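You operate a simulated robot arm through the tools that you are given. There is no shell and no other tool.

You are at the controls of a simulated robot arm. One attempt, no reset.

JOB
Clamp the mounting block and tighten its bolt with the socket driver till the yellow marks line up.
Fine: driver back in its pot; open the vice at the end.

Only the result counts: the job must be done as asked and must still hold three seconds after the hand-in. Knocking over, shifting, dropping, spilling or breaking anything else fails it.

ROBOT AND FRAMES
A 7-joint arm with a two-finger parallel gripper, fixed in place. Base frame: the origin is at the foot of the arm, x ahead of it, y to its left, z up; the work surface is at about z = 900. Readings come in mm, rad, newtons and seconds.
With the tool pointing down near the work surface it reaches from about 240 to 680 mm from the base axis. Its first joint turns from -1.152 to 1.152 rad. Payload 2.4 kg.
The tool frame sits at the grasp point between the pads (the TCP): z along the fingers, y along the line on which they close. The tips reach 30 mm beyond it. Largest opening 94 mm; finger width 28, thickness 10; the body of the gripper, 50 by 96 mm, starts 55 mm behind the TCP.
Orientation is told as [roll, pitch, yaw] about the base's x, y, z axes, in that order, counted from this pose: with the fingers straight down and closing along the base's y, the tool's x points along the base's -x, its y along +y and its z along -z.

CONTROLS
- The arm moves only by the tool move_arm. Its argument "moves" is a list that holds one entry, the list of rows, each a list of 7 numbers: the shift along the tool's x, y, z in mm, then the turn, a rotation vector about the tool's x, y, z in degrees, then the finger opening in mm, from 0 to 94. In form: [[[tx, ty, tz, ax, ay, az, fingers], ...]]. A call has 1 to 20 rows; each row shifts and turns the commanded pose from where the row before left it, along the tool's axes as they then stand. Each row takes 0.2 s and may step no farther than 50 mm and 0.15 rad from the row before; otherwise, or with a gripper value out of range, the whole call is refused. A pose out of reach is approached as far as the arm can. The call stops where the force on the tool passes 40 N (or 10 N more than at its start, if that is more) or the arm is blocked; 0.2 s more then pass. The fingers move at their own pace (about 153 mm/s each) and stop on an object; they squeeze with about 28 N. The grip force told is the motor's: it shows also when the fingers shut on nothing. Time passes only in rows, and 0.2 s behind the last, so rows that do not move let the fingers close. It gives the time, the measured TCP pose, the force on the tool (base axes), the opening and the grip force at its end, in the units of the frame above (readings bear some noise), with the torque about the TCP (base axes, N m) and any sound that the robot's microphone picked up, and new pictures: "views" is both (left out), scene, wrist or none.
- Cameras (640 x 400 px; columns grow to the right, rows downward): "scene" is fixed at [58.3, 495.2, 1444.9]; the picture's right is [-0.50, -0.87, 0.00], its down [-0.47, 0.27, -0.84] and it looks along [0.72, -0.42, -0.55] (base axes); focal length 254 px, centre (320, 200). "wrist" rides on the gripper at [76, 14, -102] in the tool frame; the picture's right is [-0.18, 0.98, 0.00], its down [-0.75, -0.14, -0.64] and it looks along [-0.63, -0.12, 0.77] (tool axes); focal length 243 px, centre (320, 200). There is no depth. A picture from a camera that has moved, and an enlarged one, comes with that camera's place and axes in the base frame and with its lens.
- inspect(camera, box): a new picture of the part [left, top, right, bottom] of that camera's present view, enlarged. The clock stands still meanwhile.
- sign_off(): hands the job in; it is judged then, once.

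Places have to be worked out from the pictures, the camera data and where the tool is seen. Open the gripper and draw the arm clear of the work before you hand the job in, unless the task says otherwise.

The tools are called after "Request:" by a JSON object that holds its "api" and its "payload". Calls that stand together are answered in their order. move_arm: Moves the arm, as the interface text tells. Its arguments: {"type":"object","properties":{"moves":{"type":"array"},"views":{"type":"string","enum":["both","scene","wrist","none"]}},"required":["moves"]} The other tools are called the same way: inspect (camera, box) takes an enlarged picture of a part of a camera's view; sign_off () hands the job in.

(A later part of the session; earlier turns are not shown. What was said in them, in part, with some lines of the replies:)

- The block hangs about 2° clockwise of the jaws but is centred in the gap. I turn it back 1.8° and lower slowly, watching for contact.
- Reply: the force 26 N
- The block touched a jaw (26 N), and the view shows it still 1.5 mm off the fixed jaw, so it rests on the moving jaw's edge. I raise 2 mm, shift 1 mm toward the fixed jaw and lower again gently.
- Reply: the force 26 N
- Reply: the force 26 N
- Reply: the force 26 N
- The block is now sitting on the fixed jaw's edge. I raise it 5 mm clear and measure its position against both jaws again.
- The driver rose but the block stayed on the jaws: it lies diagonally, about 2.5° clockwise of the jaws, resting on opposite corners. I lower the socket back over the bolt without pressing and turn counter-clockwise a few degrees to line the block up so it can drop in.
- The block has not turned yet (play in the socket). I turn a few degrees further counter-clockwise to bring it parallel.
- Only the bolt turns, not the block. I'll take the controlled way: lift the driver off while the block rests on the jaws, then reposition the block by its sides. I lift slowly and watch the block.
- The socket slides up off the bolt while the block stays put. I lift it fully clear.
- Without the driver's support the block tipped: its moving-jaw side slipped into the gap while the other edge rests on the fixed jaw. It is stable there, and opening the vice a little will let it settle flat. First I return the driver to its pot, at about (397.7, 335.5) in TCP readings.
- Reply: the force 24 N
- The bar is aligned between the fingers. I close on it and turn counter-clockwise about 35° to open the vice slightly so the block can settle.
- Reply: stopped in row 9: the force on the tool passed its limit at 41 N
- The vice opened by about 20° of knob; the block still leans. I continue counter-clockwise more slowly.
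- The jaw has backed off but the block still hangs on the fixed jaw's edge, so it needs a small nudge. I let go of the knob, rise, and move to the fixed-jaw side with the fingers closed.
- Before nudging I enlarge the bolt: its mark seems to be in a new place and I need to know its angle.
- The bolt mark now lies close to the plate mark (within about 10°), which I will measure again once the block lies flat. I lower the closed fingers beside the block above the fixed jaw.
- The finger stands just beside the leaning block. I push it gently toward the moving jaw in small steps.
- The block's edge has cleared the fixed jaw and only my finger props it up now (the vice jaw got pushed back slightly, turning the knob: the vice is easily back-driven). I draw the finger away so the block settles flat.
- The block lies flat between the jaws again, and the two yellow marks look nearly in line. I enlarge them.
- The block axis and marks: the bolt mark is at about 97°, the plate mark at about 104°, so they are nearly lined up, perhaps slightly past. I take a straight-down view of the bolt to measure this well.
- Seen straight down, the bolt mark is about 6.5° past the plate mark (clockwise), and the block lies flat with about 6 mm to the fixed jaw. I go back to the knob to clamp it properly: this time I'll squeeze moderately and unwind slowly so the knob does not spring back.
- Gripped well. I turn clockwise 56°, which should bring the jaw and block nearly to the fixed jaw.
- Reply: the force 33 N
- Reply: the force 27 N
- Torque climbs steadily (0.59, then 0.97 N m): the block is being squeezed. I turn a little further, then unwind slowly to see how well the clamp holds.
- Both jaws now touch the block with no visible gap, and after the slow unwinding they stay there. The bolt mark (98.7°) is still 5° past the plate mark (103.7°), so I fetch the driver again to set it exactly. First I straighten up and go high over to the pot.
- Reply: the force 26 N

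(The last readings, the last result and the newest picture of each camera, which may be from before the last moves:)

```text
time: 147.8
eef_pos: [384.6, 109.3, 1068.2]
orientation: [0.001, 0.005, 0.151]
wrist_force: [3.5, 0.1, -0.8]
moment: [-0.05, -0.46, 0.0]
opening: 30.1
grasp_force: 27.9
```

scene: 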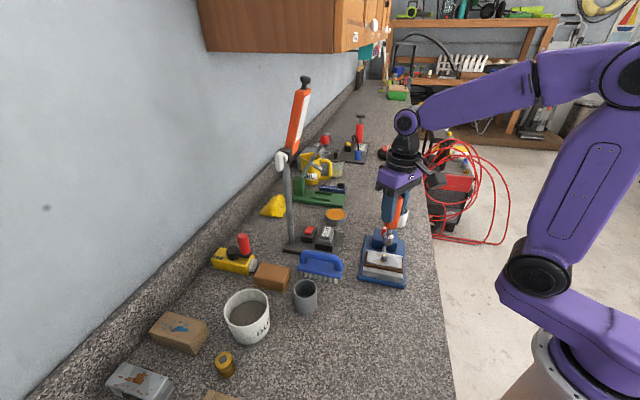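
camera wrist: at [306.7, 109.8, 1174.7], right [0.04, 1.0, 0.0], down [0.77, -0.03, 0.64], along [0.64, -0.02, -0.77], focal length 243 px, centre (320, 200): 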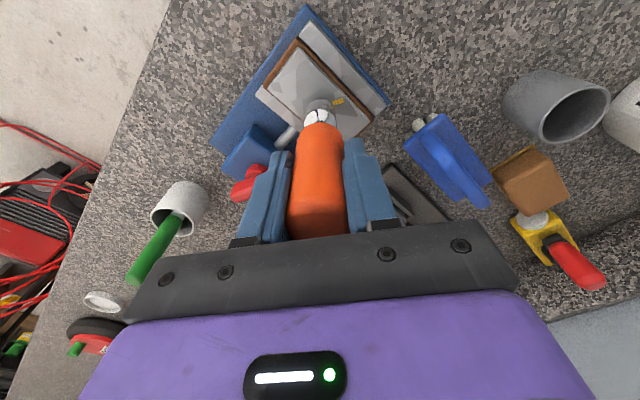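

It dropped onto the hex. I lower it until it bottoms out.

Request:
{"api": "move_arm", "payload": {"moves": [[[0, 0, 2, 0, 0, 0, 0], [0, 0, 2, 0, 0, 0, 0], [0, 0, 2, 0, 0, 0, 0], [0, 0, 2, 0, 0, 0, 0], [0, 0, 0, 0, 0, 0, 0]]], "views": "wrist"}}

Request:
{"api": "inspect", "payload": {"camera": "scene", "box": [370, 205, 405, 270]}}

```text
time: 149.0
eef_pos: [384.3, 109.4, 1060.4]
orientation: [0.002, 0.002, 0.151]
wrist_force: [6.7, 2.8, 0.9]
moment: [0.18, -0.61, 0.07]
opening: 29.8
grasp_force: 28.1
camera wrist: at [305.3, 110.0, 1163.9], right [0.04, 1.0, 0.0], down [0.77, -0.03, 0.64], along [0.64, -0.02, -0.77], focal length 243 px, centre (320, 200)
```

wrist: 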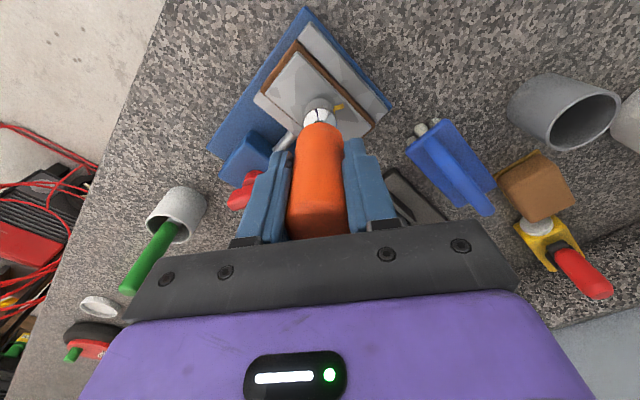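

```text
6.15 times, centred on (388, 238) of scene
camera zoom: at [58.5, 495.2, 1444.9], right [-0.5, -0.87, 0.0], down [-0.47, 0.27, -0.84], along [0.72, -0.42, -0.55], focal length 1565 px, centre (-95, -31)
```

zoom: 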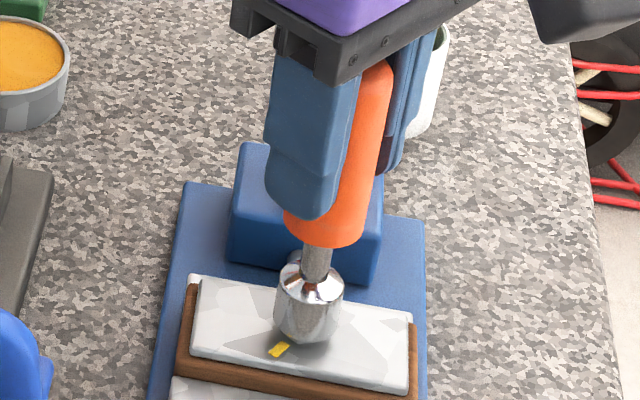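

It is well down on the bolt. I relieve the slight side load, lower the last bit, and turn counter-clockwise about 12° to take up the play and bring the bolt back 5°.

Request:
{"api": "move_arm", "payload": {"moves": [[[-0.5, 0.2, 2, 0, 0, 0, 0], [0, 0, 0, 0, 0, -3, 0], [0, 0, 0, 0, 0, -3, 0], [0, 0, 0, 0, 0, -3, 0], [0, 0, 0, 0, 0, -2.9, 0], [0, 0, 0, 0, 0, 0, 0]]], "views": "none"}}

```text
time: 150.4
eef_pos: [386.4, 109.4, 1059.4]
orientation: [0.003, 0.006, 0.359]
wrist_force: [2.0, -0.3, -1.3]
moment: [-0.01, -0.2, -0.03]
opening: 30.2
grasp_force: 27.9
```

The torque and side forces are near zero. I turn back 6° to free the socket in its play, then lift slowly, watching the block.

Request:
{"api": "move_arm", "payload": {"moves": [[[0, 0, 0, 0, 0, 3, 0], [0, 0, 0, 0, 0, 3, 0], [0, 0, -2, 0, 0, 0, 0], [0, 0, -2, 0, 0, 0, 0], [0, 0, -3, 0, 0, 0, 0], [0, 0, 0, 0, 0, 0, 0]]], "views": "wrist"}}

Request:
{"api": "inspect", "payload": {"camera": "scene", "box": [365, 215, 415, 285]}}

```text
time: 151.8
eef_pos: [385.0, 108.6, 1067.2]
orientation: [0.002, 0.005, 0.252]
wrist_force: [0.1, 0.6, -1.4]
moment: [-0.01, 0.01, 0.02]
opening: 30.0
grasp_force: 28.7
camera wrist: at [305.4, 102.3, 1169.5], right [-0.07, 1.0, 0.0], down [0.77, 0.05, 0.64], along [0.64, 0.04, -0.77], focal length 243 px, centre (320, 200)
```

wrist: 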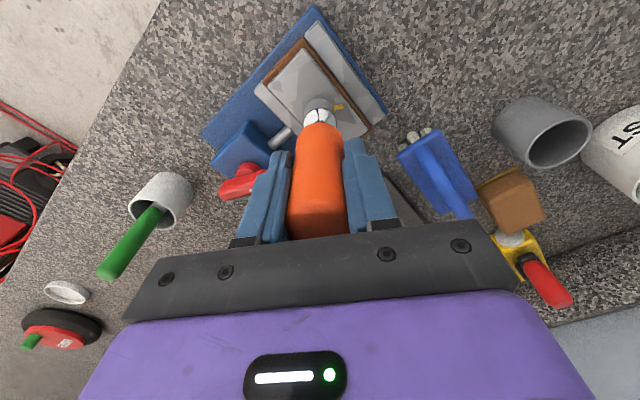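

```text
5.71 times, centred on (390, 250) of scene
camera zoom: at [58.4, 495.2, 1444.9], right [-0.5, -0.87, 0.0], down [-0.47, 0.27, -0.84], along [0.72, -0.42, -0.55], focal length 1453 px, centre (-80, -86)
```

zoom: 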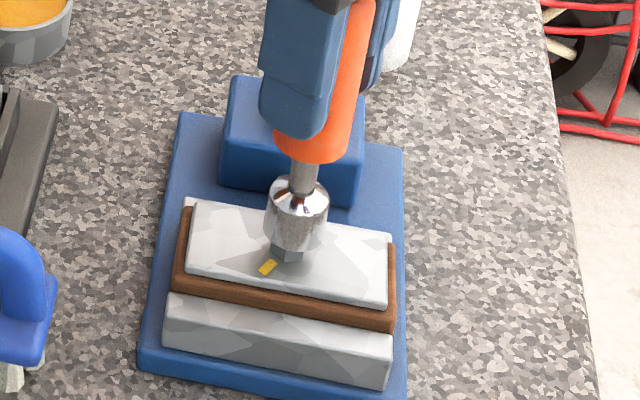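

The socket slides up freely and the block stays in the vice. I lift it fully clear and look at the marks.

Request:
{"api": "move_arm", "payload": {"moves": [[[0, 0, -5, 0, 0, 0, 0], [0, 0, -10, 0, 0, 0, 0], [0, 0, -25, 0, 0, 0, 0], [0, 0, -25, 0, 0, 0, 0], [0, 0, 0, 0, 0, 0, 0]]], "views": "both"}}

Request:
{"api": "inspect", "payload": {"camera": "wrist", "box": [290, 60, 360, 130]}}

Request:
{"api": "inspect", "payload": {"camera": "scene", "box": [365, 235, 415, 290]}}

```text
time: 153.0
eef_pos: [385.6, 110.4, 1132.6]
orientation: [0.002, 0.006, 0.254]
wrist_force: [0.1, 0.4, -1.1]
moment: [0.0, -0.03, -0.02]
opening: 30.4
grasp_force: 27.7
camera wrist: at [306.4, 103.5, 1234.0], right [-0.07, 1.0, 0.0], down [0.77, 0.05, 0.64], along [0.64, 0.04, -0.77], focal length 243 px, centre (320, 200)
```

scene: 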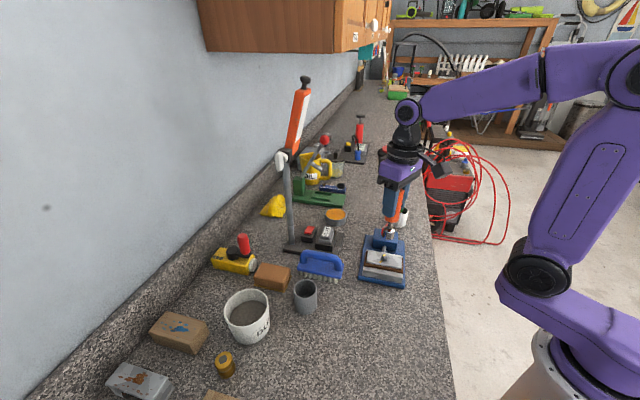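
wrist: 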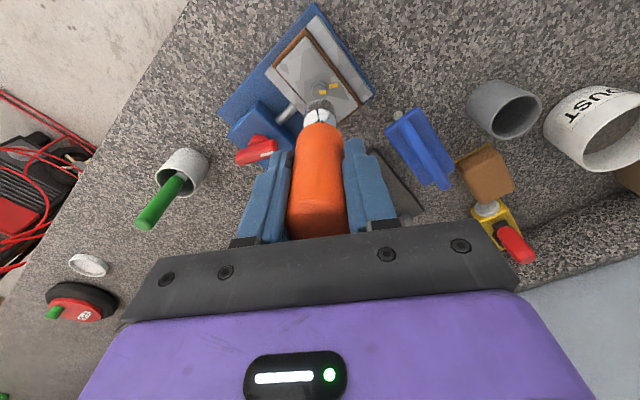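

```text
5.71 times, centred on (325, 95) of wrist
camera zoom: at [306.4, 103.5, 1234.0], right [-0.07, 1.0, 0.0], down [0.77, 0.05, 0.64], along [0.64, 0.04, -0.77], focal length 1386 px, centre (291, 800)
```

zoom: 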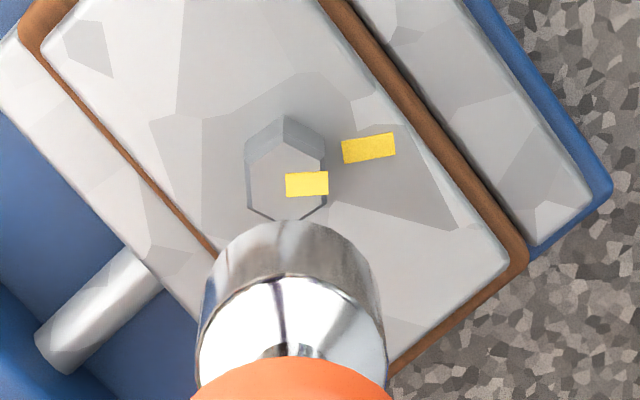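

```text
7.27 times, centred on (390, 262) of scene
camera zoom: at [58.4, 495.2, 1444.9], right [-0.5, -0.87, 0.0], down [-0.47, 0.27, -0.84], along [0.72, -0.42, -0.55], focal length 1849 px, centre (-189, -254)
```

zoom: 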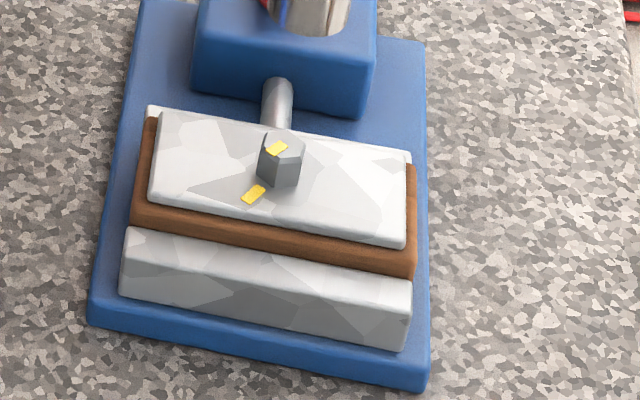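

The bolt has not moved: the socket has more play than thought (over 12°). From the tightening run I know that when driven clockwise the bolt follows at a fixed lag, so I will loosen it past the mark and then tighten up to the exact angle. I lower the socket again.

Request:
{"api": "move_arm", "payload": {"moves": [[[0, 0, 25, 0, 0, 0, 0], [0, 0, 20, 0, 0, 0, 0], [0, 0, 10, 0, 0, 0, 0], [0, 0, 3, 0, 0, 0, 0], [0, 0, 2, 0, 0, 0, 0], [0, 0, 2, 0, 0, 0, 0], [0, 0, 2, 0, 0, 0, 0], [0, 0, 0, 0, 0, 0, 0]]], "views": "none"}}

```text
time: 154.8
eef_pos: [385.5, 110.3, 1068.3]
orientation: [0.002, 0.005, 0.253]
wrist_force: [-0.1, 0.2, -1.7]
moment: [-0.01, 0.0, -0.01]
opening: 30.2
grasp_force: 28.1
```

Request:
{"api": "move_arm", "payload": {"moves": [[[0, 0, 2, 0, 0, 0, 0], [0, 0, 2, 0, 0, 0, 0], [0, 0, 2, 0, 0, 0, 0], [0, 0, 2, 0, 0, 0, 0], [0, 0, 2, 0, 0, 0, 0], [0, 0, 0, 0, 0, 0, 0]]], "views": "wrist"}}

Request:
{"api": "inspect", "payload": {"camera": "scene", "box": [365, 215, 415, 285]}}

```text
time: 156.2
eef_pos: [384.6, 108.6, 1058.5]
orientation: [0.0, 0.002, 0.254]
wrist_force: [0.1, 0.5, -1.4]
moment: [0.01, -0.01, 0.01]
opening: 30.1
grasp_force: 27.8
camera wrist: at [305.3, 102.4, 1160.2], right [-0.07, 1.0, 0.0], down [0.77, 0.05, 0.64], along [0.64, 0.04, -0.77], focal length 243 px, centre (320, 200)
```

wrist: 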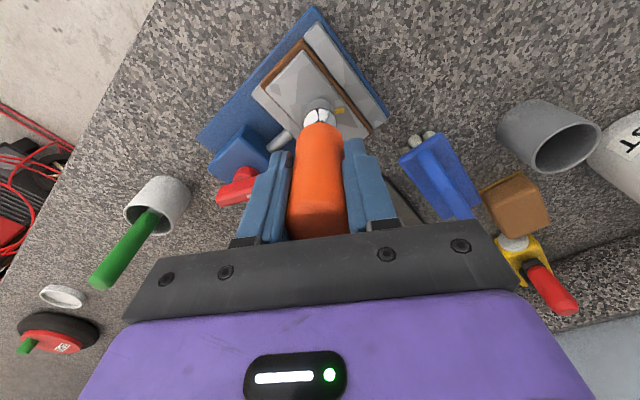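

```text
5.71 times, centred on (390, 250) of scene
camera zoom: at [58.4, 495.2, 1444.9], right [-0.5, -0.87, 0.0], down [-0.47, 0.27, -0.84], along [0.72, -0.42, -0.55], focal length 1453 px, centre (-80, -86)
```

zoom: 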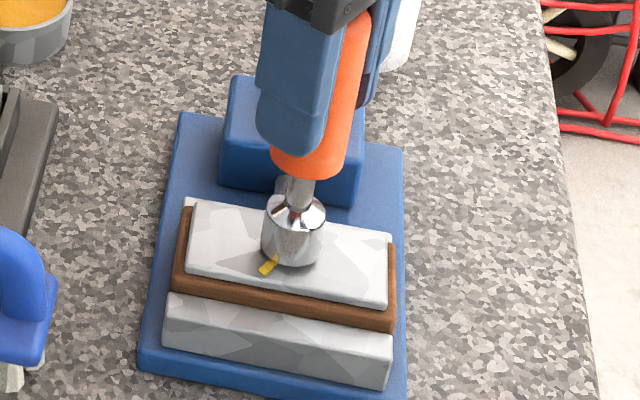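

Seated again without resistance. I turn counter-clockwise about 21.5° (to yaw 36°) to loosen the bolt a little past the mark.

Request:
{"api": "move_arm", "payload": {"moves": [[[0, 0, 1, 0, 0, 0, 0], [0, 0, 0, 0, 0, -4, 0], [0, 0, 0, 0, 0, -4, 0], [0, 0, 0, 0, 0, -4, 0], [0, 0, 0, 0, 0, -4, 0], [0, 0, 0, 0, 0, -4, 0], [0, 0, 0, 0, 0, -1.5, 0], [0, 0, 0, 0, 0, 0, 0]]], "views": "none"}}

```text
time: 158.0
eef_pos: [385.9, 108.5, 1057.4]
orientation: [0.003, 0.003, 0.628]
wrist_force: [0.7, 3.1, 2.3]
moment: [0.4, -0.2, 0.0]
opening: 30.0
grasp_force: 27.9
```

Now I tighten clockwise to yaw 7.4°, where by the measured lag the bolt mark should meet the plate mark.

Request:
{"api": "move_arm", "payload": {"moves": [[[0, 0, 0, 0, 0, 4, 0], [0, 0, 0, 0, 0, 4, 0], [0, 0, 0, 0, 0, 4, 0], [0, 0, 0, 0, 0, 4, 0], [0, 0, 0, 0, 0, 4, 0], [0, 0, 0, 0, 0, 4, 0], [0, 0, 0, 0, 0, 4, 0], [0, 0, 0, 0, 0, 0.6, 0], [0, 0, 0, 0, 0, 0, 0]]], "views": "none"}}

```text
time: 160.0
eef_pos: [383.3, 110.4, 1057.0]
orientation: [0.0, 0.005, 0.127]
wrist_force: [-0.6, -0.6, -1.1]
moment: [-0.09, 0.07, 0.0]
opening: 30.2
grasp_force: 28.1
```

I back off 8° within the play and lift the driver off slowly.

Request:
{"api": "move_arm", "payload": {"moves": [[[0, 0, 0, 0, 0, -4, 0], [0, 0, 0, 0, 0, -4, 0], [0, 0, -2, 0, 0, 0, 0], [0, 0, -2, 0, 0, 0, 0], [0, 0, -4, 0, 0, 0, 0], [0, 0, 0, 0, 0, 0, 0]]], "views": "none"}}

Request:
{"api": "inspect", "payload": {"camera": "scene", "box": [365, 215, 415, 285]}}

```text
time: 161.4
eef_pos: [385.4, 107.7, 1065.8]
orientation: [0.001, 0.004, 0.268]
wrist_force: [0.1, -0.5, -0.7]
moment: [-0.03, 0.04, -0.03]
opening: 30.4
grasp_force: 27.7
```

```text
5.71 times, centred on (390, 250) of scene
camera zoom: at [58.4, 495.2, 1444.9], right [-0.5, -0.87, 0.0], down [-0.47, 0.27, -0.84], along [0.72, -0.42, -0.55], focal length 1453 px, centre (-80, -86)
```

zoom: 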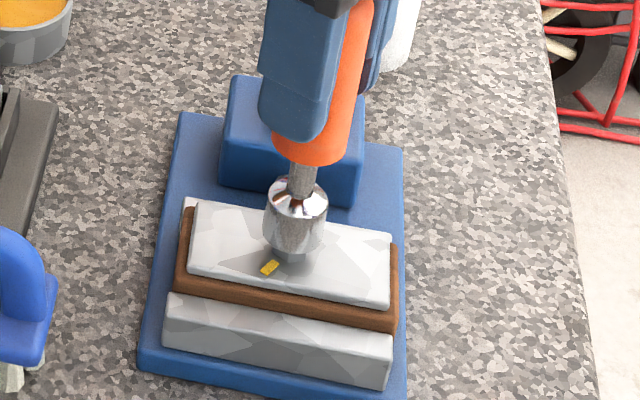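

The block stays down. I lift fully clear and check the marks.

Request:
{"api": "move_arm", "payload": {"moves": [[[0, 0, -5, 0, 0, 0, 0], [0, 0, -10, 0, 0, 0, 0], [0, 0, -25, 0, 0, 0, 0], [0, 0, -25, 0, 0, 0, 0], [0, 0, 0, 0, 0, 0, 0]]], "views": "wrist"}}

Request:
{"api": "inspect", "payload": {"camera": "wrist", "box": [290, 60, 360, 130]}}

Request:
{"api": "inspect", "payload": {"camera": "scene", "box": [375, 245, 405, 275]}}

```text
time: 162.6
eef_pos: [383.1, 107.2, 1129.5]
orientation: [0.002, 0.004, 0.269]
wrist_force: [-0.3, -0.3, -0.5]
moment: [-0.01, 0.0, -0.01]
opening: 30.1
grasp_force: 27.9
camera wrist: at [304.5, 100.0, 1232.0], right [-0.08, 1.0, 0.0], down [0.77, 0.06, 0.64], along [0.64, 0.05, -0.77], focal length 243 px, centre (320, 200)
```

wrist: 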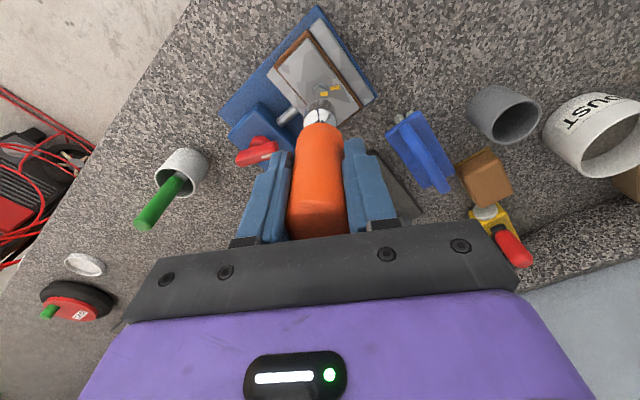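

```text
5.71 times, centred on (325, 95) of wrist
camera zoom: at [304.5, 100.0, 1232.0], right [-0.08, 1.0, 0.0], down [0.77, 0.06, 0.64], along [0.64, 0.05, -0.77], focal length 1386 px, centre (291, 800)
```

zoom: 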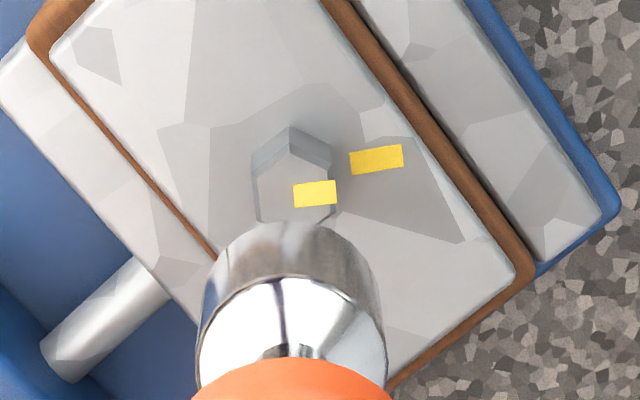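

```text
13.33 times, centred on (390, 260) of scene
camera zoom: at [58.4, 495.2, 1444.9], right [-0.5, -0.87, 0.0], down [-0.47, 0.27, -0.84], along [0.72, -0.42, -0.55], focal length 3390 px, centre (-613, -600)
```

zoom: 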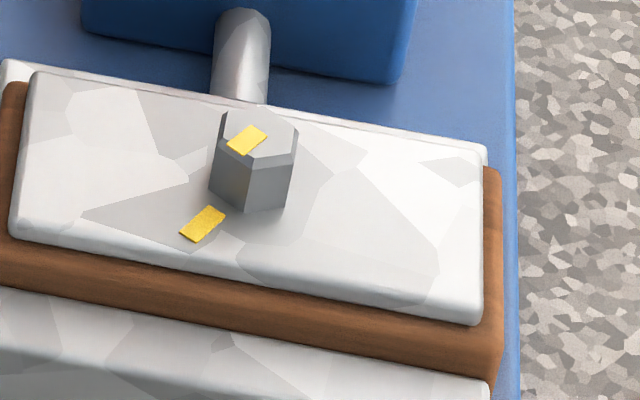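

The bolt mark is now within about 1–2° of the plate mark: they line up. I return the driver to its pot.

Request:
{"api": "move_arm", "payload": {"moves": [[[-13.8, 43.5, 0, 0, 0, 0, 0], [-13.8, 43.5, 0, 0, 0, 0, 0], [-13.8, 43.5, 0, 0, 0, 0, 0], [-13.8, 43.5, 0, 0, 0, 0, 0], [-13.8, 43.5, 0, 0, 0, 0, 0], [0, 0, 0, 0, 0, -1.4, 0], [0, 0, 20, 0, 0, 0, 0], [0, 0, 0, 0, 0, 0, 0]]], "views": "both"}}

Request:
{"api": "inspect", "payload": {"camera": "wrist", "box": [260, 30, 390, 150]}}

Request:
{"api": "inspect", "payload": {"camera": "scene", "box": [270, 210, 340, 320]}}

```text
time: 164.4
eef_pos: [395.0, 336.5, 1108.7]
orientation: [0.001, 0.005, 0.294]
wrist_force: [0.2, -1.0, -0.9]
moment: [0.0, 0.01, 0.01]
opening: 30.0
grasp_force: 27.5
camera wrist: at [315.7, 326.3, 1210.2], right [-0.11, 0.99, 0.0], down [0.77, 0.08, 0.64], along [0.63, 0.07, -0.77], focal length 243 px, centre (320, 200)
```

scene: 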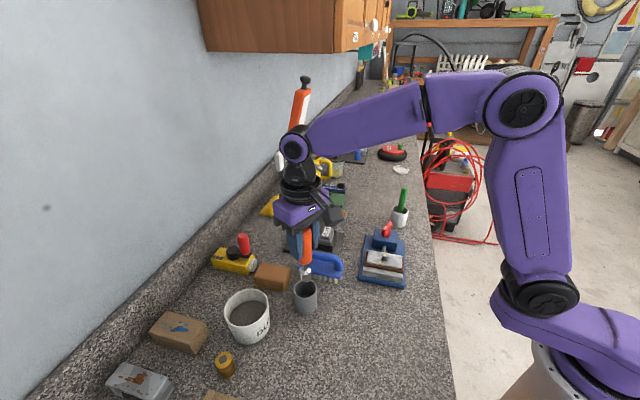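
wrist: 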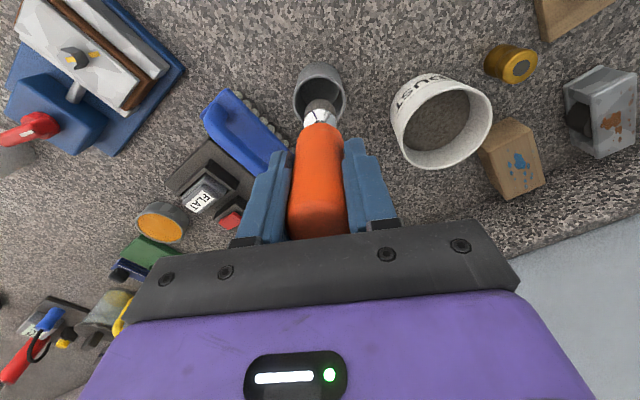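

```text
3.33 times, centred on (325, 90) of wrist
camera zoom: at [315.7, 326.3, 1210.2], right [-0.11, 0.99, 0.0], down [0.77, 0.08, 0.64], along [0.63, 0.07, -0.77], focal length 809 px, centre (303, 567)
```

zoom: 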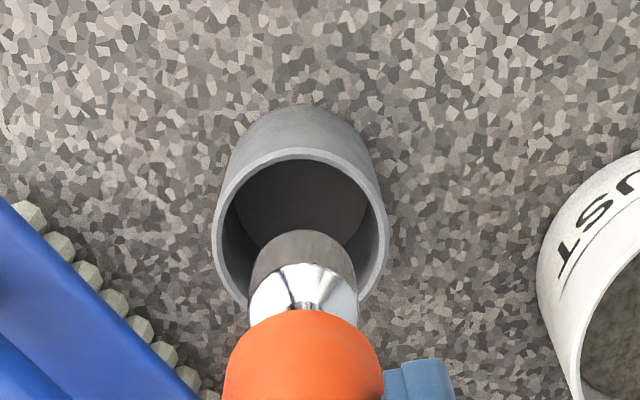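

```text
3.64 times, centred on (305, 265) of scene
camera zoom: at [58.4, 495.2, 1444.9], right [-0.5, -0.87, 0.0], down [-0.47, 0.27, -0.84], along [0.72, -0.42, -0.55], focal length 925 px, centre (374, -36)
```

zoom: 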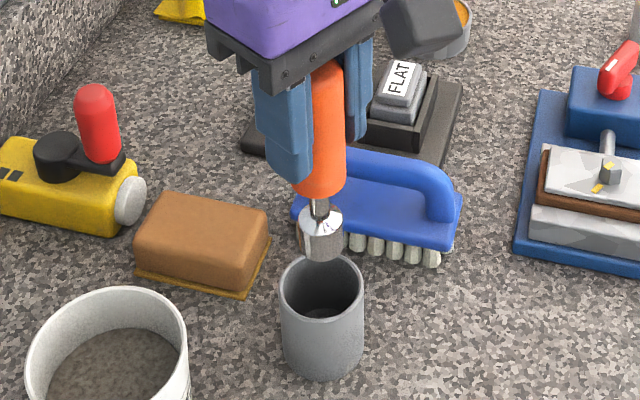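

The driver is centred over the pot. I lower it in until it rests on the floor.

Request:
{"api": "move_arm", "payload": {"moves": [[[1.8, -0.2, 15, 0, 0, 0, 0], [0, 0, 25, 0, 0, 0, 0], [0, 0, 25, 0, 0, 0, 0], [0, 0, 20, 0, 0, 0, 0], [0, 0, 8, 0, 0, 0, 0], [0, 0, 2, 0, 0, 0, 0], [0, 0, 1.5, 0, 0, 0, 0], [0, 0, 0, 0, 0, 0, 0]]], "views": "none"}}

```text
time: 166.2
eef_pos: [391.4, 336.4, 1013.2]
orientation: [0.002, 0.005, 0.293]
wrist_force: [0.9, -0.9, -1.5]
moment: [-0.02, 0.01, 0.04]
opening: 30.2
grasp_force: 28.0
```

Request:
{"api": "move_arm", "payload": {"moves": [[[0, 0, 1.5, 0, 0, 0, 0], [0, 0, 1, 0, 0, 0, 0], [0, 0, 1, 0, 0, 0, 0], [0, 0, 0, 0, 0, 0, 0]]], "views": "none"}}

```text
time: 167.2
eef_pos: [392.5, 336.4, 1009.0]
orientation: [0.002, 0.003, 0.294]
wrist_force: [-0.2, 0.1, -2.3]
moment: [-0.01, -0.01, -0.02]
opening: 30.3
grasp_force: 28.3
```

Request:
{"api": "move_arm", "payload": {"moves": [[[0, 0, 0.7, 0, 0, 0, 0], [0, 0, 0.7, 0, 0, 0, 0], [0, 0, 0, 0, 0, 0, 0]]], "views": "none"}}

```text
time: 168.0
eef_pos: [393.1, 337.0, 1008.7]
orientation: [0.002, 0.003, 0.294]
wrist_force: [-0.4, -0.9, 3.9]
moment: [-0.03, 0.04, 0.04]
opening: 30.3
grasp_force: 28.4
```

The driver has touched the pot floor lightly (4 N). I open the fingers and rise clear.

Request:
{"api": "move_arm", "payload": {"moves": [[[0, 0, 0, 0, 0, 0, 36], [0, 0, 0, 0, 0, 0, 50], [0, 0, 0, 0, 0, 0, 60], [0, 0, -20, 0, 0, 0, 60], [0, 0, -40, 0, 0, 0, 60], [0, 0, -45, 0, 0, 0, 60], [0, 0, 0, 0, 0, 0, 60]]], "views": "both"}}

Request:
{"api": "inspect", "payload": {"camera": "wrist", "box": [250, 40, 390, 170]}}

Request:
{"api": "inspect", "payload": {"camera": "scene", "box": [350, 215, 420, 295]}}

```text
time: 169.6
eef_pos: [393.2, 338.2, 1114.1]
orientation: [0.001, 0.005, 0.293]
wrist_force: [0.7, 0.2, -1.0]
moment: [-0.05, 0.01, -0.01]
opening: 59.8
grasp_force: 0.1
camera wrist: at [313.5, 328.3, 1216.6], right [-0.11, 0.99, 0.0], down [0.77, 0.08, 0.64], along [0.63, 0.07, -0.77], focal length 243 px, centre (320, 200)
```

scene: 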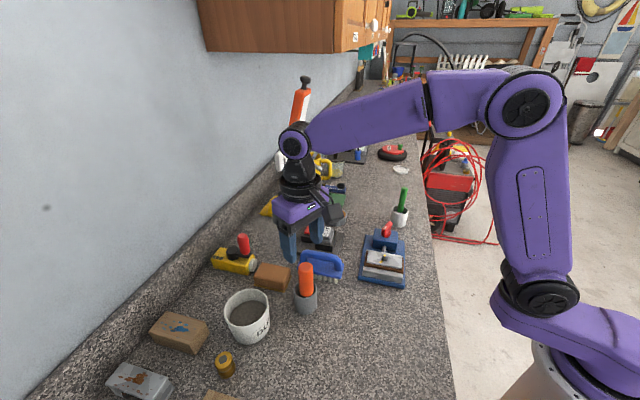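
wrist: 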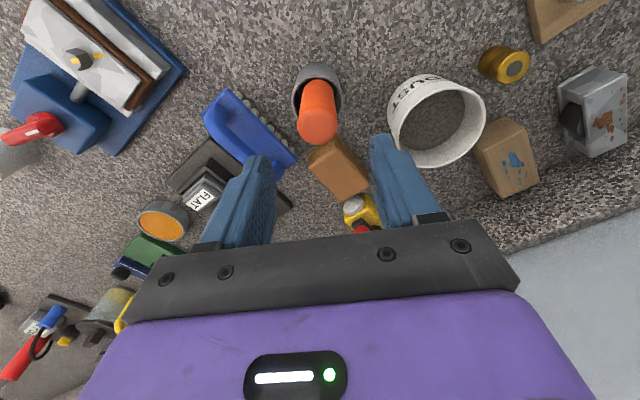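

```text
3.08 times, centred on (320, 105) of wrist
camera zoom: at [313.5, 328.3, 1216.6], right [-0.11, 0.99, 0.0], down [0.77, 0.08, 0.64], along [0.63, 0.07, -0.77], focal length 746 px, centre (320, 492)
```

zoom: 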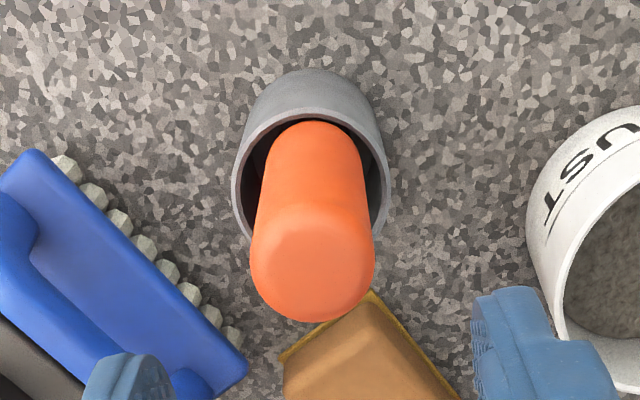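

```text
5.00 times, centred on (385, 255) of scene
camera zoom: at [58.3, 495.2, 1444.9], right [-0.5, -0.87, 0.0], down [-0.47, 0.27, -0.84], along [0.72, -0.42, -0.55], focal length 1271 px, centre (-5, -75)
```

zoom: 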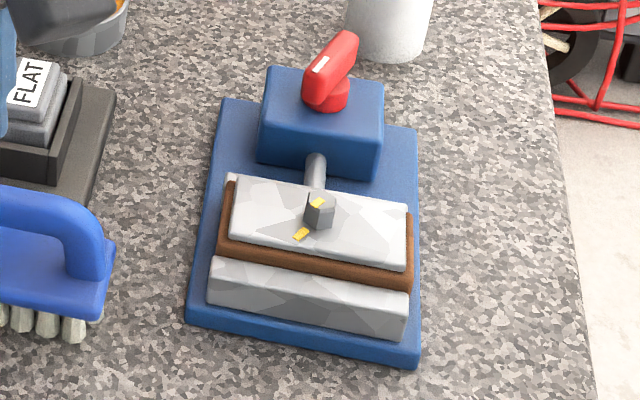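

The driver is back in its pot. Now I check the marks from straight above.

Request:
{"api": "move_arm", "payload": {"moves": [[[6.5, -46.2, 0, 0, 0, 0, 80], [6.5, -46.2, 0, 0, 0, 0, 94], [6.5, -46.2, 0, 0, 0, 0, 94], [6.5, -46.2, 0, 0, 0, 0, 94], [6.5, -46.2, 0, 0, 0, 0, 94], [0, 0, 25, 0, 0, 0, 94], [0, 0, 25, 0, 0, 0, 94], [0, 0, 0, 0, 7.9, 0, 94], [0, 0, 0, 0, 7.9, 0, 94], [0, 0, 0, 0, 7.9, 0, 94], [0, 0, 0, 0, 7.9, 0, 94], [0, 0, 0, 0, 7.9, 0, 94], [0, 0, 0, 0, 0, 0, 94]]], "views": "wrist"}}

Request:
{"api": "inspect", "payload": {"camera": "wrist", "box": [310, 125, 370, 185]}}

Request:
{"api": "inspect", "payload": {"camera": "wrist", "box": [240, 80, 410, 230]}}

```text
time: 172.4
eef_pos: [427.9, 105.7, 1064.4]
orientation: [0.002, 0.694, 0.294]
wrist_force: [0.3, -0.2, -0.6]
moment: [-0.03, -0.01, 0.02]
opening: 94.0
grasp_force: 0.1
camera wrist: at [428.2, 119.9, 1191.2], right [-0.15, 0.98, -0.12], down [0.99, 0.15, 0.01], along [0.03, -0.11, -0.99], focal length 243 px, centre (320, 200)
```

wrist: 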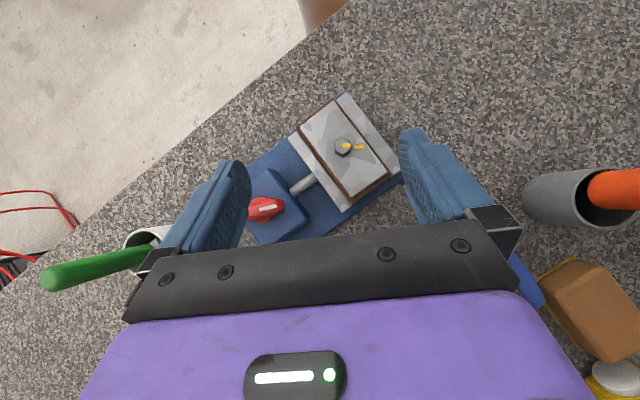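

```text
6.67 times, centred on (340, 155) of wrist
camera zoom: at [428.2, 119.9, 1191.2], right [-0.15, 0.98, -0.12], down [0.99, 0.15, 0.01], along [0.03, -0.11, -0.99], focal length 1618 px, centre (187, 500)
```

zoom: 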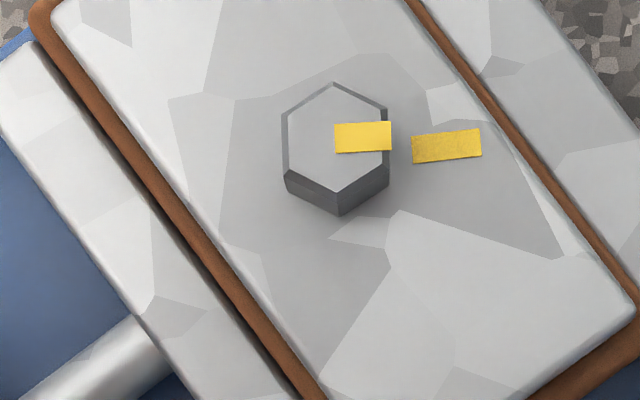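

```text
2.67 times, centred on (325, 155) of wrist
camera zoom: at [428.2, 119.9, 1191.2], right [-0.15, 0.98, -0.12], down [0.99, 0.15, 0.01], along [0.03, -0.11, -0.99], focal length 647 px, centre (307, 320)
```

zoom: 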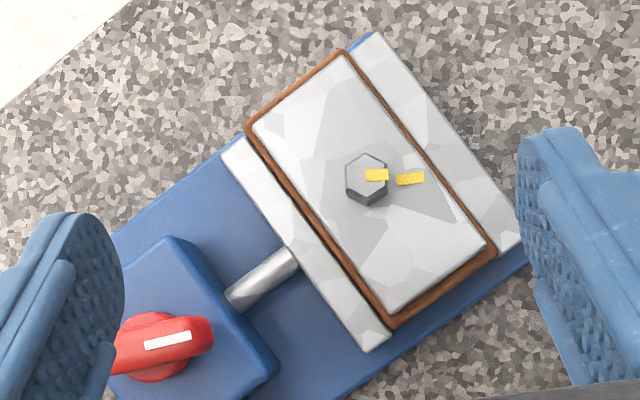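

Straight above, the bolt mark and the plate mark are in line to within about 3°, and the block is held between the jaws. Now I go to the knob to open the vice.

Request:
{"api": "move_arm", "payload": {"moves": [[[0, 0, 0, 0, -7.9, 0, 94], [0, 0, 0, 0, -7.9, 0, 80], [0, 0, 0, 0, -7.9, 0, 60], [0, 0, 0, 0, -7.9, 0, 44], [0, 0, 0, 0, -7.9, 0, 44], [-3.8, -35.8, 0, 0, 0, 0, 44], [-3.8, -35.8, 0, 0, 0, 0, 44], [0, 0, 0, 0, 0, 7.75, 44], [0, 0, 0, 0, 0, 7.75, 44], [0, 0, 0, 0, 0, 7.75, 44], [0, 0, 0, 0, 0, 7.75, 44], [0, 0, 0, 0, 0, 7.75, 44], [0, 0, 0, 0, 0, 7.75, 44], [0, 0, 0, 0, 0, 7.75, 44], [0, 0, 0, 0, 0, 7.75, 44], [0, 0, 0, 0, 0, 7.75, 44], [0, 0, 0, 0, 0, 7.75, 44], [0, 0, 0, 0, 0, 7.75, 44], [0, 0, 0, 0, 0, 0, 44]]], "views": "wrist"}}

Request:
{"api": "inspect", "payload": {"camera": "wrist", "box": [220, 30, 420, 180]}}

```text
time: 176.4
eef_pos: [456.3, 39.3, 1063.2]
orientation: [-0.005, 0.001, -1.198]
wrist_force: [0.6, 0.6, -0.2]
moment: [0.01, 0.03, -0.01]
opening: 44.2
grasp_force: 0.0
camera wrist: at [439.8, 114.0, 1165.2], right [0.98, 0.19, 0.0], down [0.15, -0.75, 0.64], along [0.12, -0.63, -0.77], focal length 243 px, centre (320, 200)
```

wrist: 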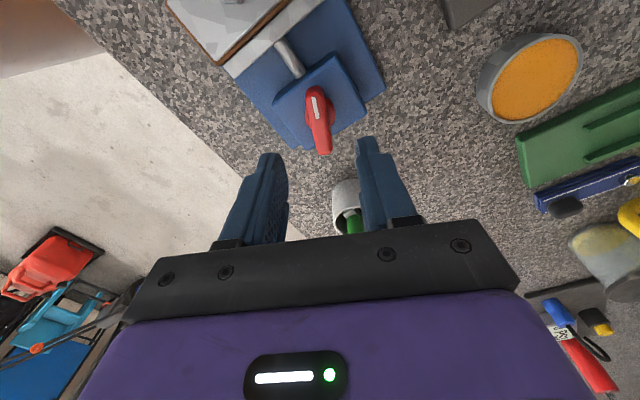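

```text
2.67 times, centred on (320, 105) of wrist
camera zoom: at [439.8, 114.0, 1165.2], right [0.98, 0.19, 0.0], down [0.15, -0.75, 0.64], along [0.12, -0.63, -0.77], focal length 647 px, centre (320, 453)
```

zoom: 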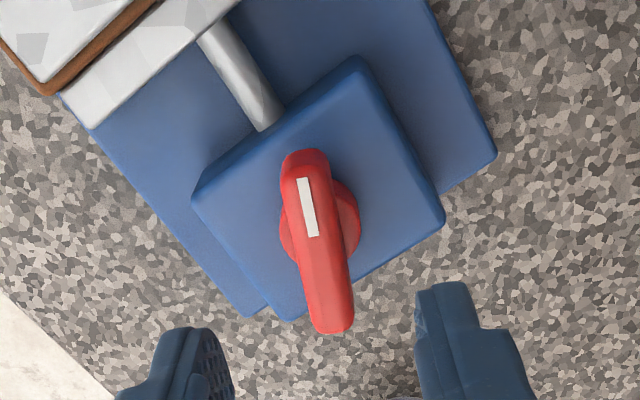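

The bar is aligned with the gripper. I lower, grip it and turn counter-clockwise to open the vice.

Request:
{"api": "move_arm", "payload": {"moves": [[[0, 0, 30, 0, 0, 0, 44], [0, 0, 25, 0, 0, 0, 44], [0, 0, 10, 0, 0, 0, 44], [0, 0, 0, 0, 0, 0, 24], [0, 0, 0, 0, 0, 0, 0], [0, 0, 0, 0, 0, 0, 0], [0, 0, 0, 0, 0, -3, 0], [0, 0, 0, 0, 0, -3, 0], [0, 0, 0, 0, 0, -3, 0], [0, 0, 0, 0, 0, -3, 0], [0, 0, 0, 0, 0, -3, 0], [0, 0, 0, 0, 0, -3, 0], [0, 0, 0, 0, 0, -3, 0], [0, 0, 0, 0, 0, -3, 0], [0, 0, 0, 0, 0, 0, 0]]], "views": "wrist"}}

Request:
{"api": "inspect", "payload": {"camera": "scene", "box": [350, 215, 420, 295]}}

```text
time: 179.6
eef_pos: [456.1, 39.9, 997.8]
orientation: [-0.003, 0.005, -0.775]
wrist_force: [-9.2, 3.6, 5.6]
moment: [0.51, 0.18, 0.02]
opening: 13.7
grasp_force: 45.2
camera wrist: at [408.7, 101.7, 1100.4], right [0.82, 0.57, 0.0], down [0.44, -0.63, 0.64], along [0.36, -0.53, -0.77], focal length 243 px, centre (320, 200)
```

wrist: 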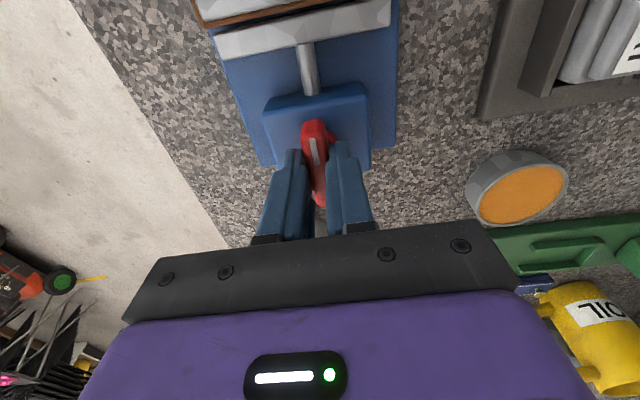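

```text
5.00 times, centred on (385, 255) of scene
camera zoom: at [58.0, 495.2, 1444.9], right [-0.5, -0.87, 0.0], down [-0.47, 0.27, -0.84], along [0.72, -0.42, -0.55], focal length 1271 px, centre (-5, -75)
```

zoom: 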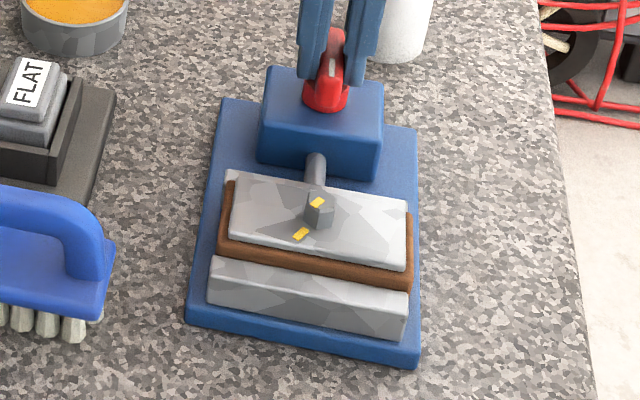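

The vice opens smoothly. I keep turning counter-clockwise.

Request:
{"api": "move_arm", "payload": {"moves": [[[0.6, -0.2, 0, 0, 0, -3, 0], [0, 0, 0, 0, 0, -3, 0], [0, 0, 0, 0, 0, -3, 0], [0, 0, 0, 0, 0, -3, 0], [0, 0, 0, 0, 0, -3, 0], [0, 0, 0, 0, 0, -3, 0], [0, 0, 0, 0, 0, -3, 0], [0, 0, 0, 0, 0, -3, 0], [0, 0, 0, 0, 0, -3, 0], [0, 0, 0, 0, 0, -3, 0], [0, 0, 0, 0, 0, -3, 0], [0, 0, 0, 0, 0, -3, 0], [0, 0, 0, 0, 0, 0, 0]]], "views": "wrist"}}

```text
time: 182.4
eef_pos: [453.8, 40.6, 998.5]
orientation: [0.0, 0.005, -0.148]
wrist_force: [-1.5, -10.9, -5.6]
moment: [-0.35, -1.38, 0.0]
opening: 13.8
grasp_force: 45.4
camera wrist: at [379.5, 62.9, 1100.5], right [0.33, 0.95, 0.0], down [0.73, -0.25, 0.64], along [0.6, -0.21, -0.77], focal length 243 px, centre (320, 200)
```

wrist: 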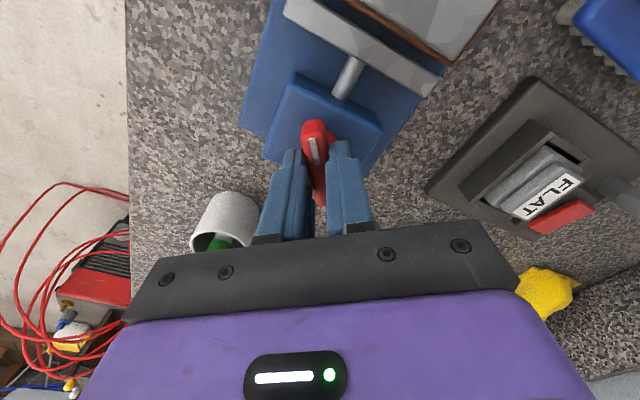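

Request:
{"api": "move_arm", "payload": {"moves": [[[0, -0.8, 0, 0, 0, -3, 0], [0, 0, 0, 0, 0, -3.5, 0], [0, 0, 0, 0, 0, -3.5, 0], [0, 0, 0, 0, 0, -3.5, 0], [0, 0, 0, 0, 0, -3.5, 0], [0, 0, 0, 0, 0, -3.5, 0], [0, 0, 0, 0, 0, -3.5, 0], [0, 0, 0, 0, 0, -3.5, 0], [0, 0, 0, 0, 0, -3.5, 0], [0, 0, 0, 0, 0, -3.5, 0], [0, 0, 0, 0, 0, -3.5, 0], [0, 0, 0, 0, 0, -3.5, 0], [0, 0, 0, 0, 0, 0, 0]]], "views": "wrist"}}

Request:
{"api": "inspect", "payload": {"camera": "scene", "box": [350, 215, 420, 295]}}

```text
time: 185.2
eef_pos: [455.8, 39.5, 997.7]
orientation: [0.004, 0.003, 0.578]
wrist_force: [-0.2, -9.1, 12.2]
moment: [-0.6, 0.16, -0.02]
opening: 13.8
grasp_force: 45.4
camera wrist: at [381.3, 7.1, 1100.4], right [-0.38, 0.92, 0.0], down [0.71, 0.29, 0.64], along [0.59, 0.25, -0.77], focal length 243 px, centre (320, 200)
```

wrist: 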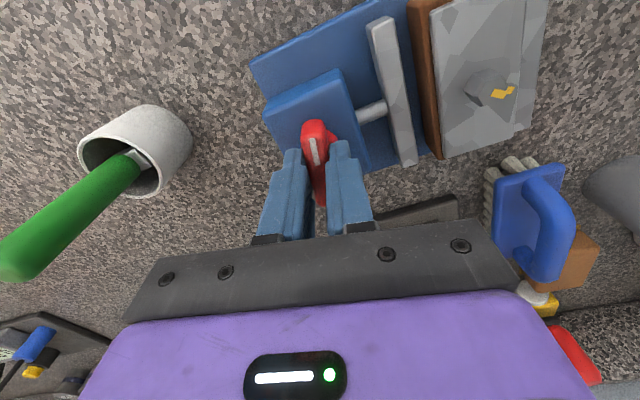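

```text
5.00 times, centred on (385, 255) of scene
camera zoom: at [58.2, 494.9, 1445.0], right [-0.5, -0.87, 0.0], down [-0.47, 0.27, -0.84], along [0.72, -0.42, -0.55], focal length 1271 px, centre (-5, -75)
```

zoom: 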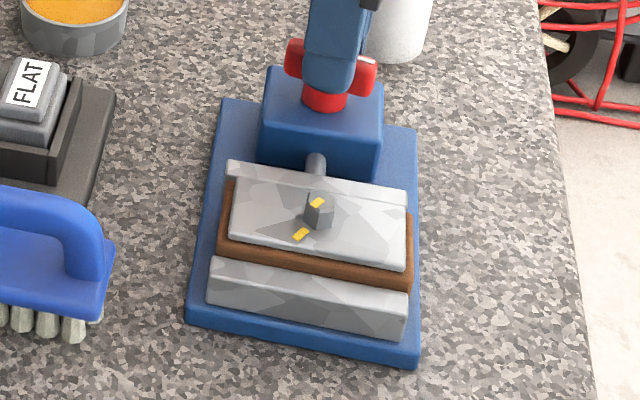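

The jaw is well away from the block now. I turn the last 10° to its original open position, let go and rise.

Request:
{"api": "move_arm", "payload": {"moves": [[[0, 0, -0.8, 0, 0, -3.5, 0], [0, 0, 0, 0, 0, -3.5, 0], [0, 0, 0, 0, 0, -3, 0], [0, 0, 0, 0, 0, 0, 0], [0, 0, 0, 0, 0, 0, 24], [0, 0, 0, 0, 0, 0, 44], [0, 0, -20, 0, 0, 0, 44], [0, 0, -40, 0, 0, 0, 60], [0, 0, -30, 0, 0, 0, 60], [0, 0, 0, 0, 0, 0, 60]]], "views": "both"}}

Request:
{"api": "inspect", "payload": {"camera": "wrist", "box": [230, 30, 520, 200]}}

Request:
{"api": "inspect", "payload": {"camera": "scene", "box": [350, 215, 420, 295]}}

```text
time: 187.4
eef_pos: [455.8, 37.9, 1089.6]
orientation: [0.005, 0.003, 0.751]
wrist_force: [0.1, -0.1, -0.7]
moment: [0.0, -0.02, -0.01]
opening: 59.9
grasp_force: 0.0
camera wrist: at [388.8, -4.9, 1191.4], right [-0.54, 0.84, 0.0], down [0.65, 0.41, 0.64], along [0.54, 0.34, -0.77], focal length 243 px, centre (320, 200)
```

scene: 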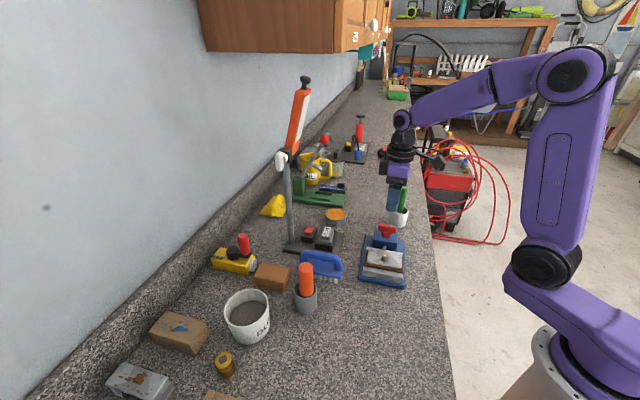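
wrist: 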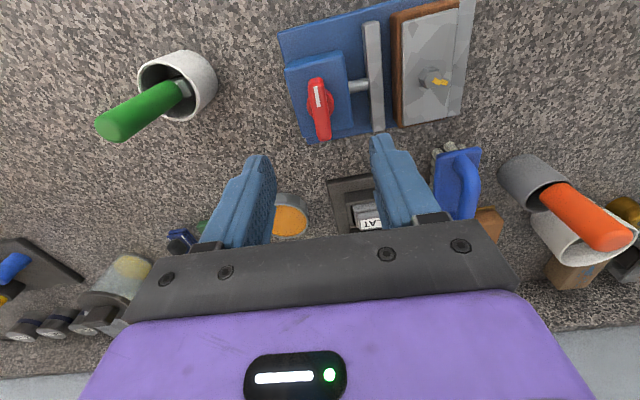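

```text
2.21 times, centred on (375, 115) of wrist
camera zoom: at [388.8, -4.9, 1191.4], right [-0.54, 0.84, 0.0], down [0.65, 0.41, 0.64], along [0.54, 0.34, -0.77], focal length 535 px, centre (199, 388)
```

zoom: 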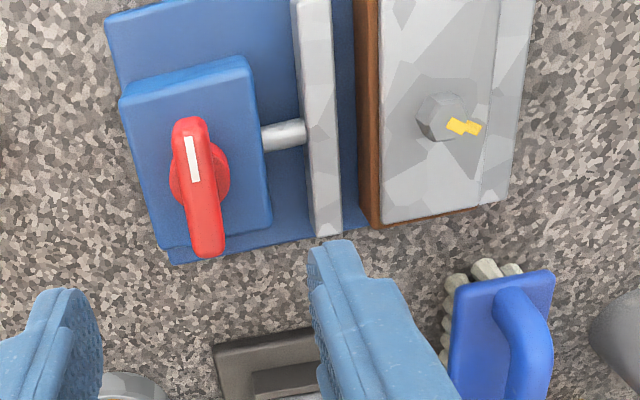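

```text
5.00 times, centred on (385, 255) of scene
camera zoom: at [58.3, 495.2, 1444.9], right [-0.5, -0.87, 0.0], down [-0.47, 0.27, -0.84], along [0.72, -0.42, -0.55], focal length 1271 px, centre (-5, -75)
```

zoom: 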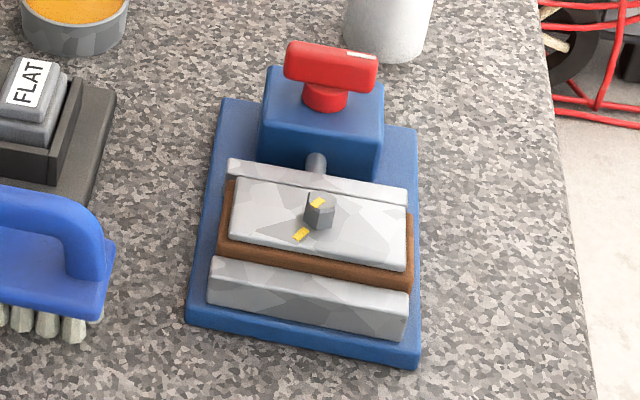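

The vice is open, the block lies flat, the driver is in its pot. I take one more enlarged look at the marks from here.

Request:
{"api": "inspect", "payload": {"camera": "wrist", "box": [410, 55, 460, 105]}}

Request:
{"api": "inspect", "payload": {"camera": "scene", "box": [375, 245, 405, 275]}}

Request:
{"api": "inspect", "payload": {"camera": "scene", "box": [260, 180, 430, 320]}}

```text
8.00 times, centred on (435, 80) of wrist
camera zoom: at [388.8, -4.9, 1191.4], right [-0.54, 0.84, 0.0], down [0.65, 0.41, 0.64], along [0.54, 0.34, -0.77], focal length 1941 px, centre (-600, 1160)
```

zoom: 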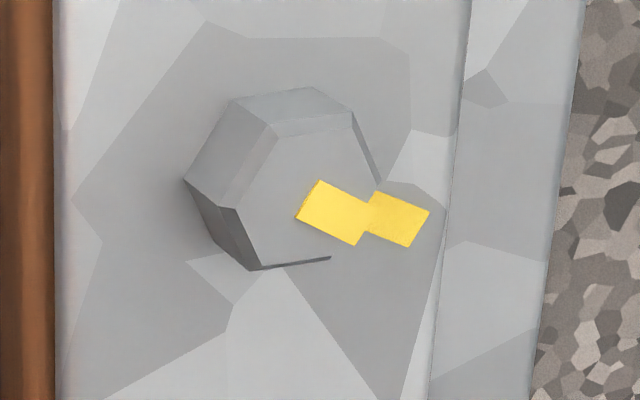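

```text
13.33 times, centred on (390, 260) of scene
camera zoom: at [58.3, 495.2, 1444.9], right [-0.5, -0.87, 0.0], down [-0.47, 0.27, -0.84], along [0.72, -0.42, -0.55], focal length 3390 px, centre (-613, -600)
```

zoom: 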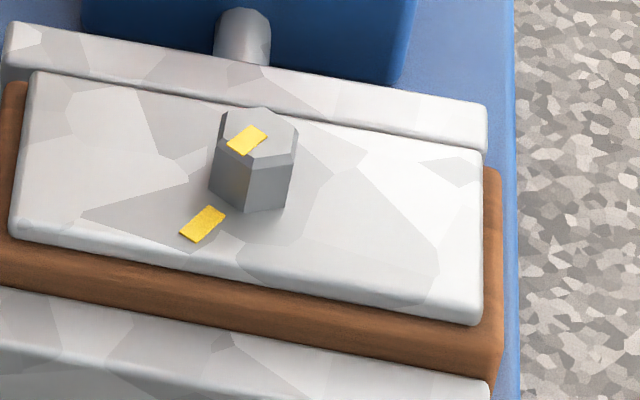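

```text
2.86 times, centred on (345, 250) of scene
camera zoom: at [58.3, 495.2, 1444.9], right [-0.5, -0.87, 0.0], down [-0.47, 0.27, -0.84], along [0.72, -0.42, -0.55], focal length 726 px, centre (249, 57)
```

zoom: 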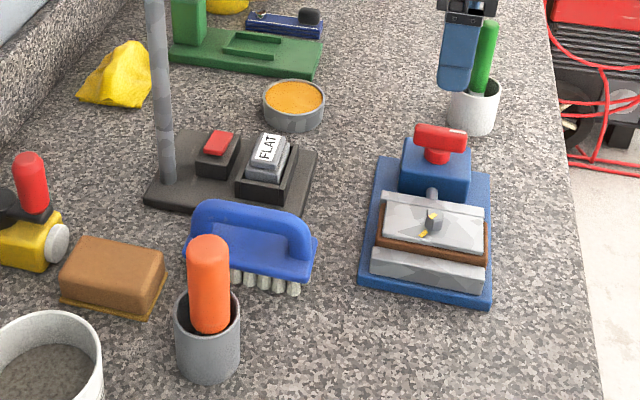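

The marks line up to about 3°, nothing else has moved, and the vice is open with the block lying in it. I draw the arm up and back, clear of the work, with the gripper open.

Request:
{"api": "move_arm", "payload": {"moves": [[[0, 0, -45, 0, 0, 0, 94], [0, 0, -45, 0, 0, 0, 94], [0, 0, -45, 0, 0, 0, 94], [0, 0, -45, 0, 0, 0, 94], [27, 25, 0, 0, 0, 0, 94], [27, 25, 0, 0, 0, 0, 94], [27, 25, 0, 0, 0, 0, 94], [0, 0, 0, 0, 0, 0, 94], [0, 0, 0, 0, 0, 0, 94]]], "views": "both"}}

Request:
{"api": "inspect", "payload": {"camera": "scene", "box": [200, 160, 440, 340]}}

```text
time: 189.4
eef_pos: [344.9, 40.4, 1266.7]
orientation: [0.004, 0.003, 0.751]
wrist_force: [-0.5, -0.3, 0.3]
moment: [-0.01, 0.01, 0.0]
opening: 93.8
grasp_force: 0.1
camera wrist: at [277.6, -3.0, 1369.1], right [-0.54, 0.84, 0.0], down [0.65, 0.41, 0.64], along [0.54, 0.34, -0.77], focal length 243 px, centre (320, 200)
```

scene: 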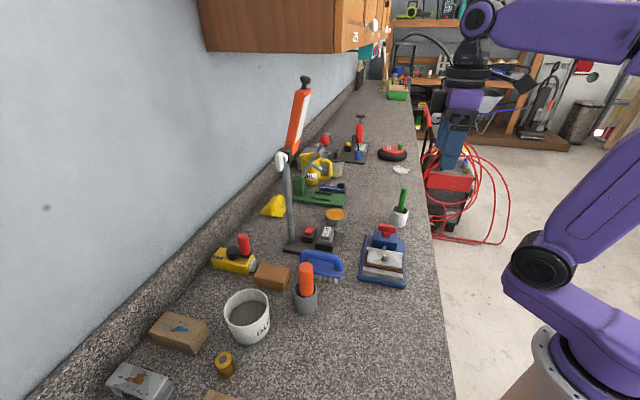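
wrist: 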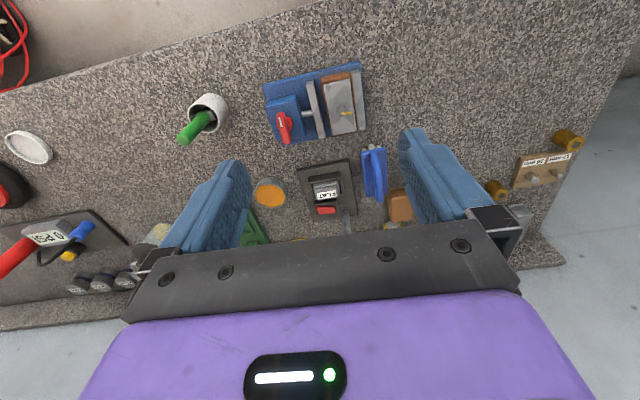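

```text
2.22 times, centred on (320, 250) of scene
camera zoom: at [58.3, 495.2, 1444.9], right [-0.5, -0.87, 0.0], down [-0.47, 0.27, -0.84], along [0.72, -0.42, -0.55], focal length 565 px, centre (320, 89)
```

zoom: 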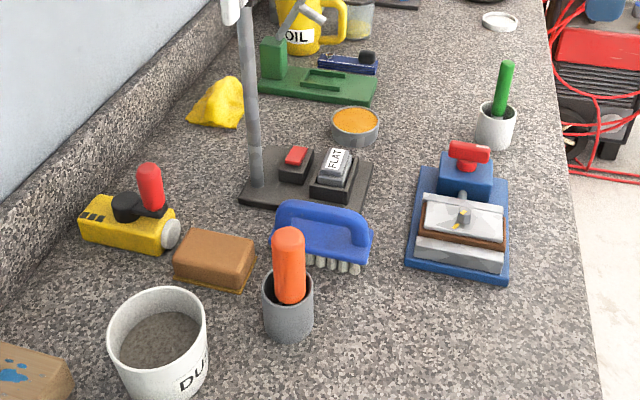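

The bench looks as it did at the start, apart from the block, which lies flat in the opened vice with its marks in line. The driver stands in its pot and the arm is clear, so I hand the job in.

Request:
{"api": "sign_off", "payload": {}}

```text
The job is handed in.
```

I handed the job in with the bolt tightened and the yellow marks about 3° from exact, just past the line. The driver is back in its pot and the vice is open. The block lies flat between the jaws, and the arm is drawn clear with the gripper open.

- **Clamping was weak.** The vice springs back and holds little force once the knob is released. On the first try the block came up with the driver, then tipped onto the fixed jaw when I took the driver off. I nudged it back flat and clamped it again before the final turn.
- **Bolt backed off once.** The first pass overshot the mark by about 5°. I loosened it with the driver and tightened it again. I left the last 3° rather than risk another round.
- **Rest of the bench.** In the final pictures nothing else looks moved, knocked over or spilled.
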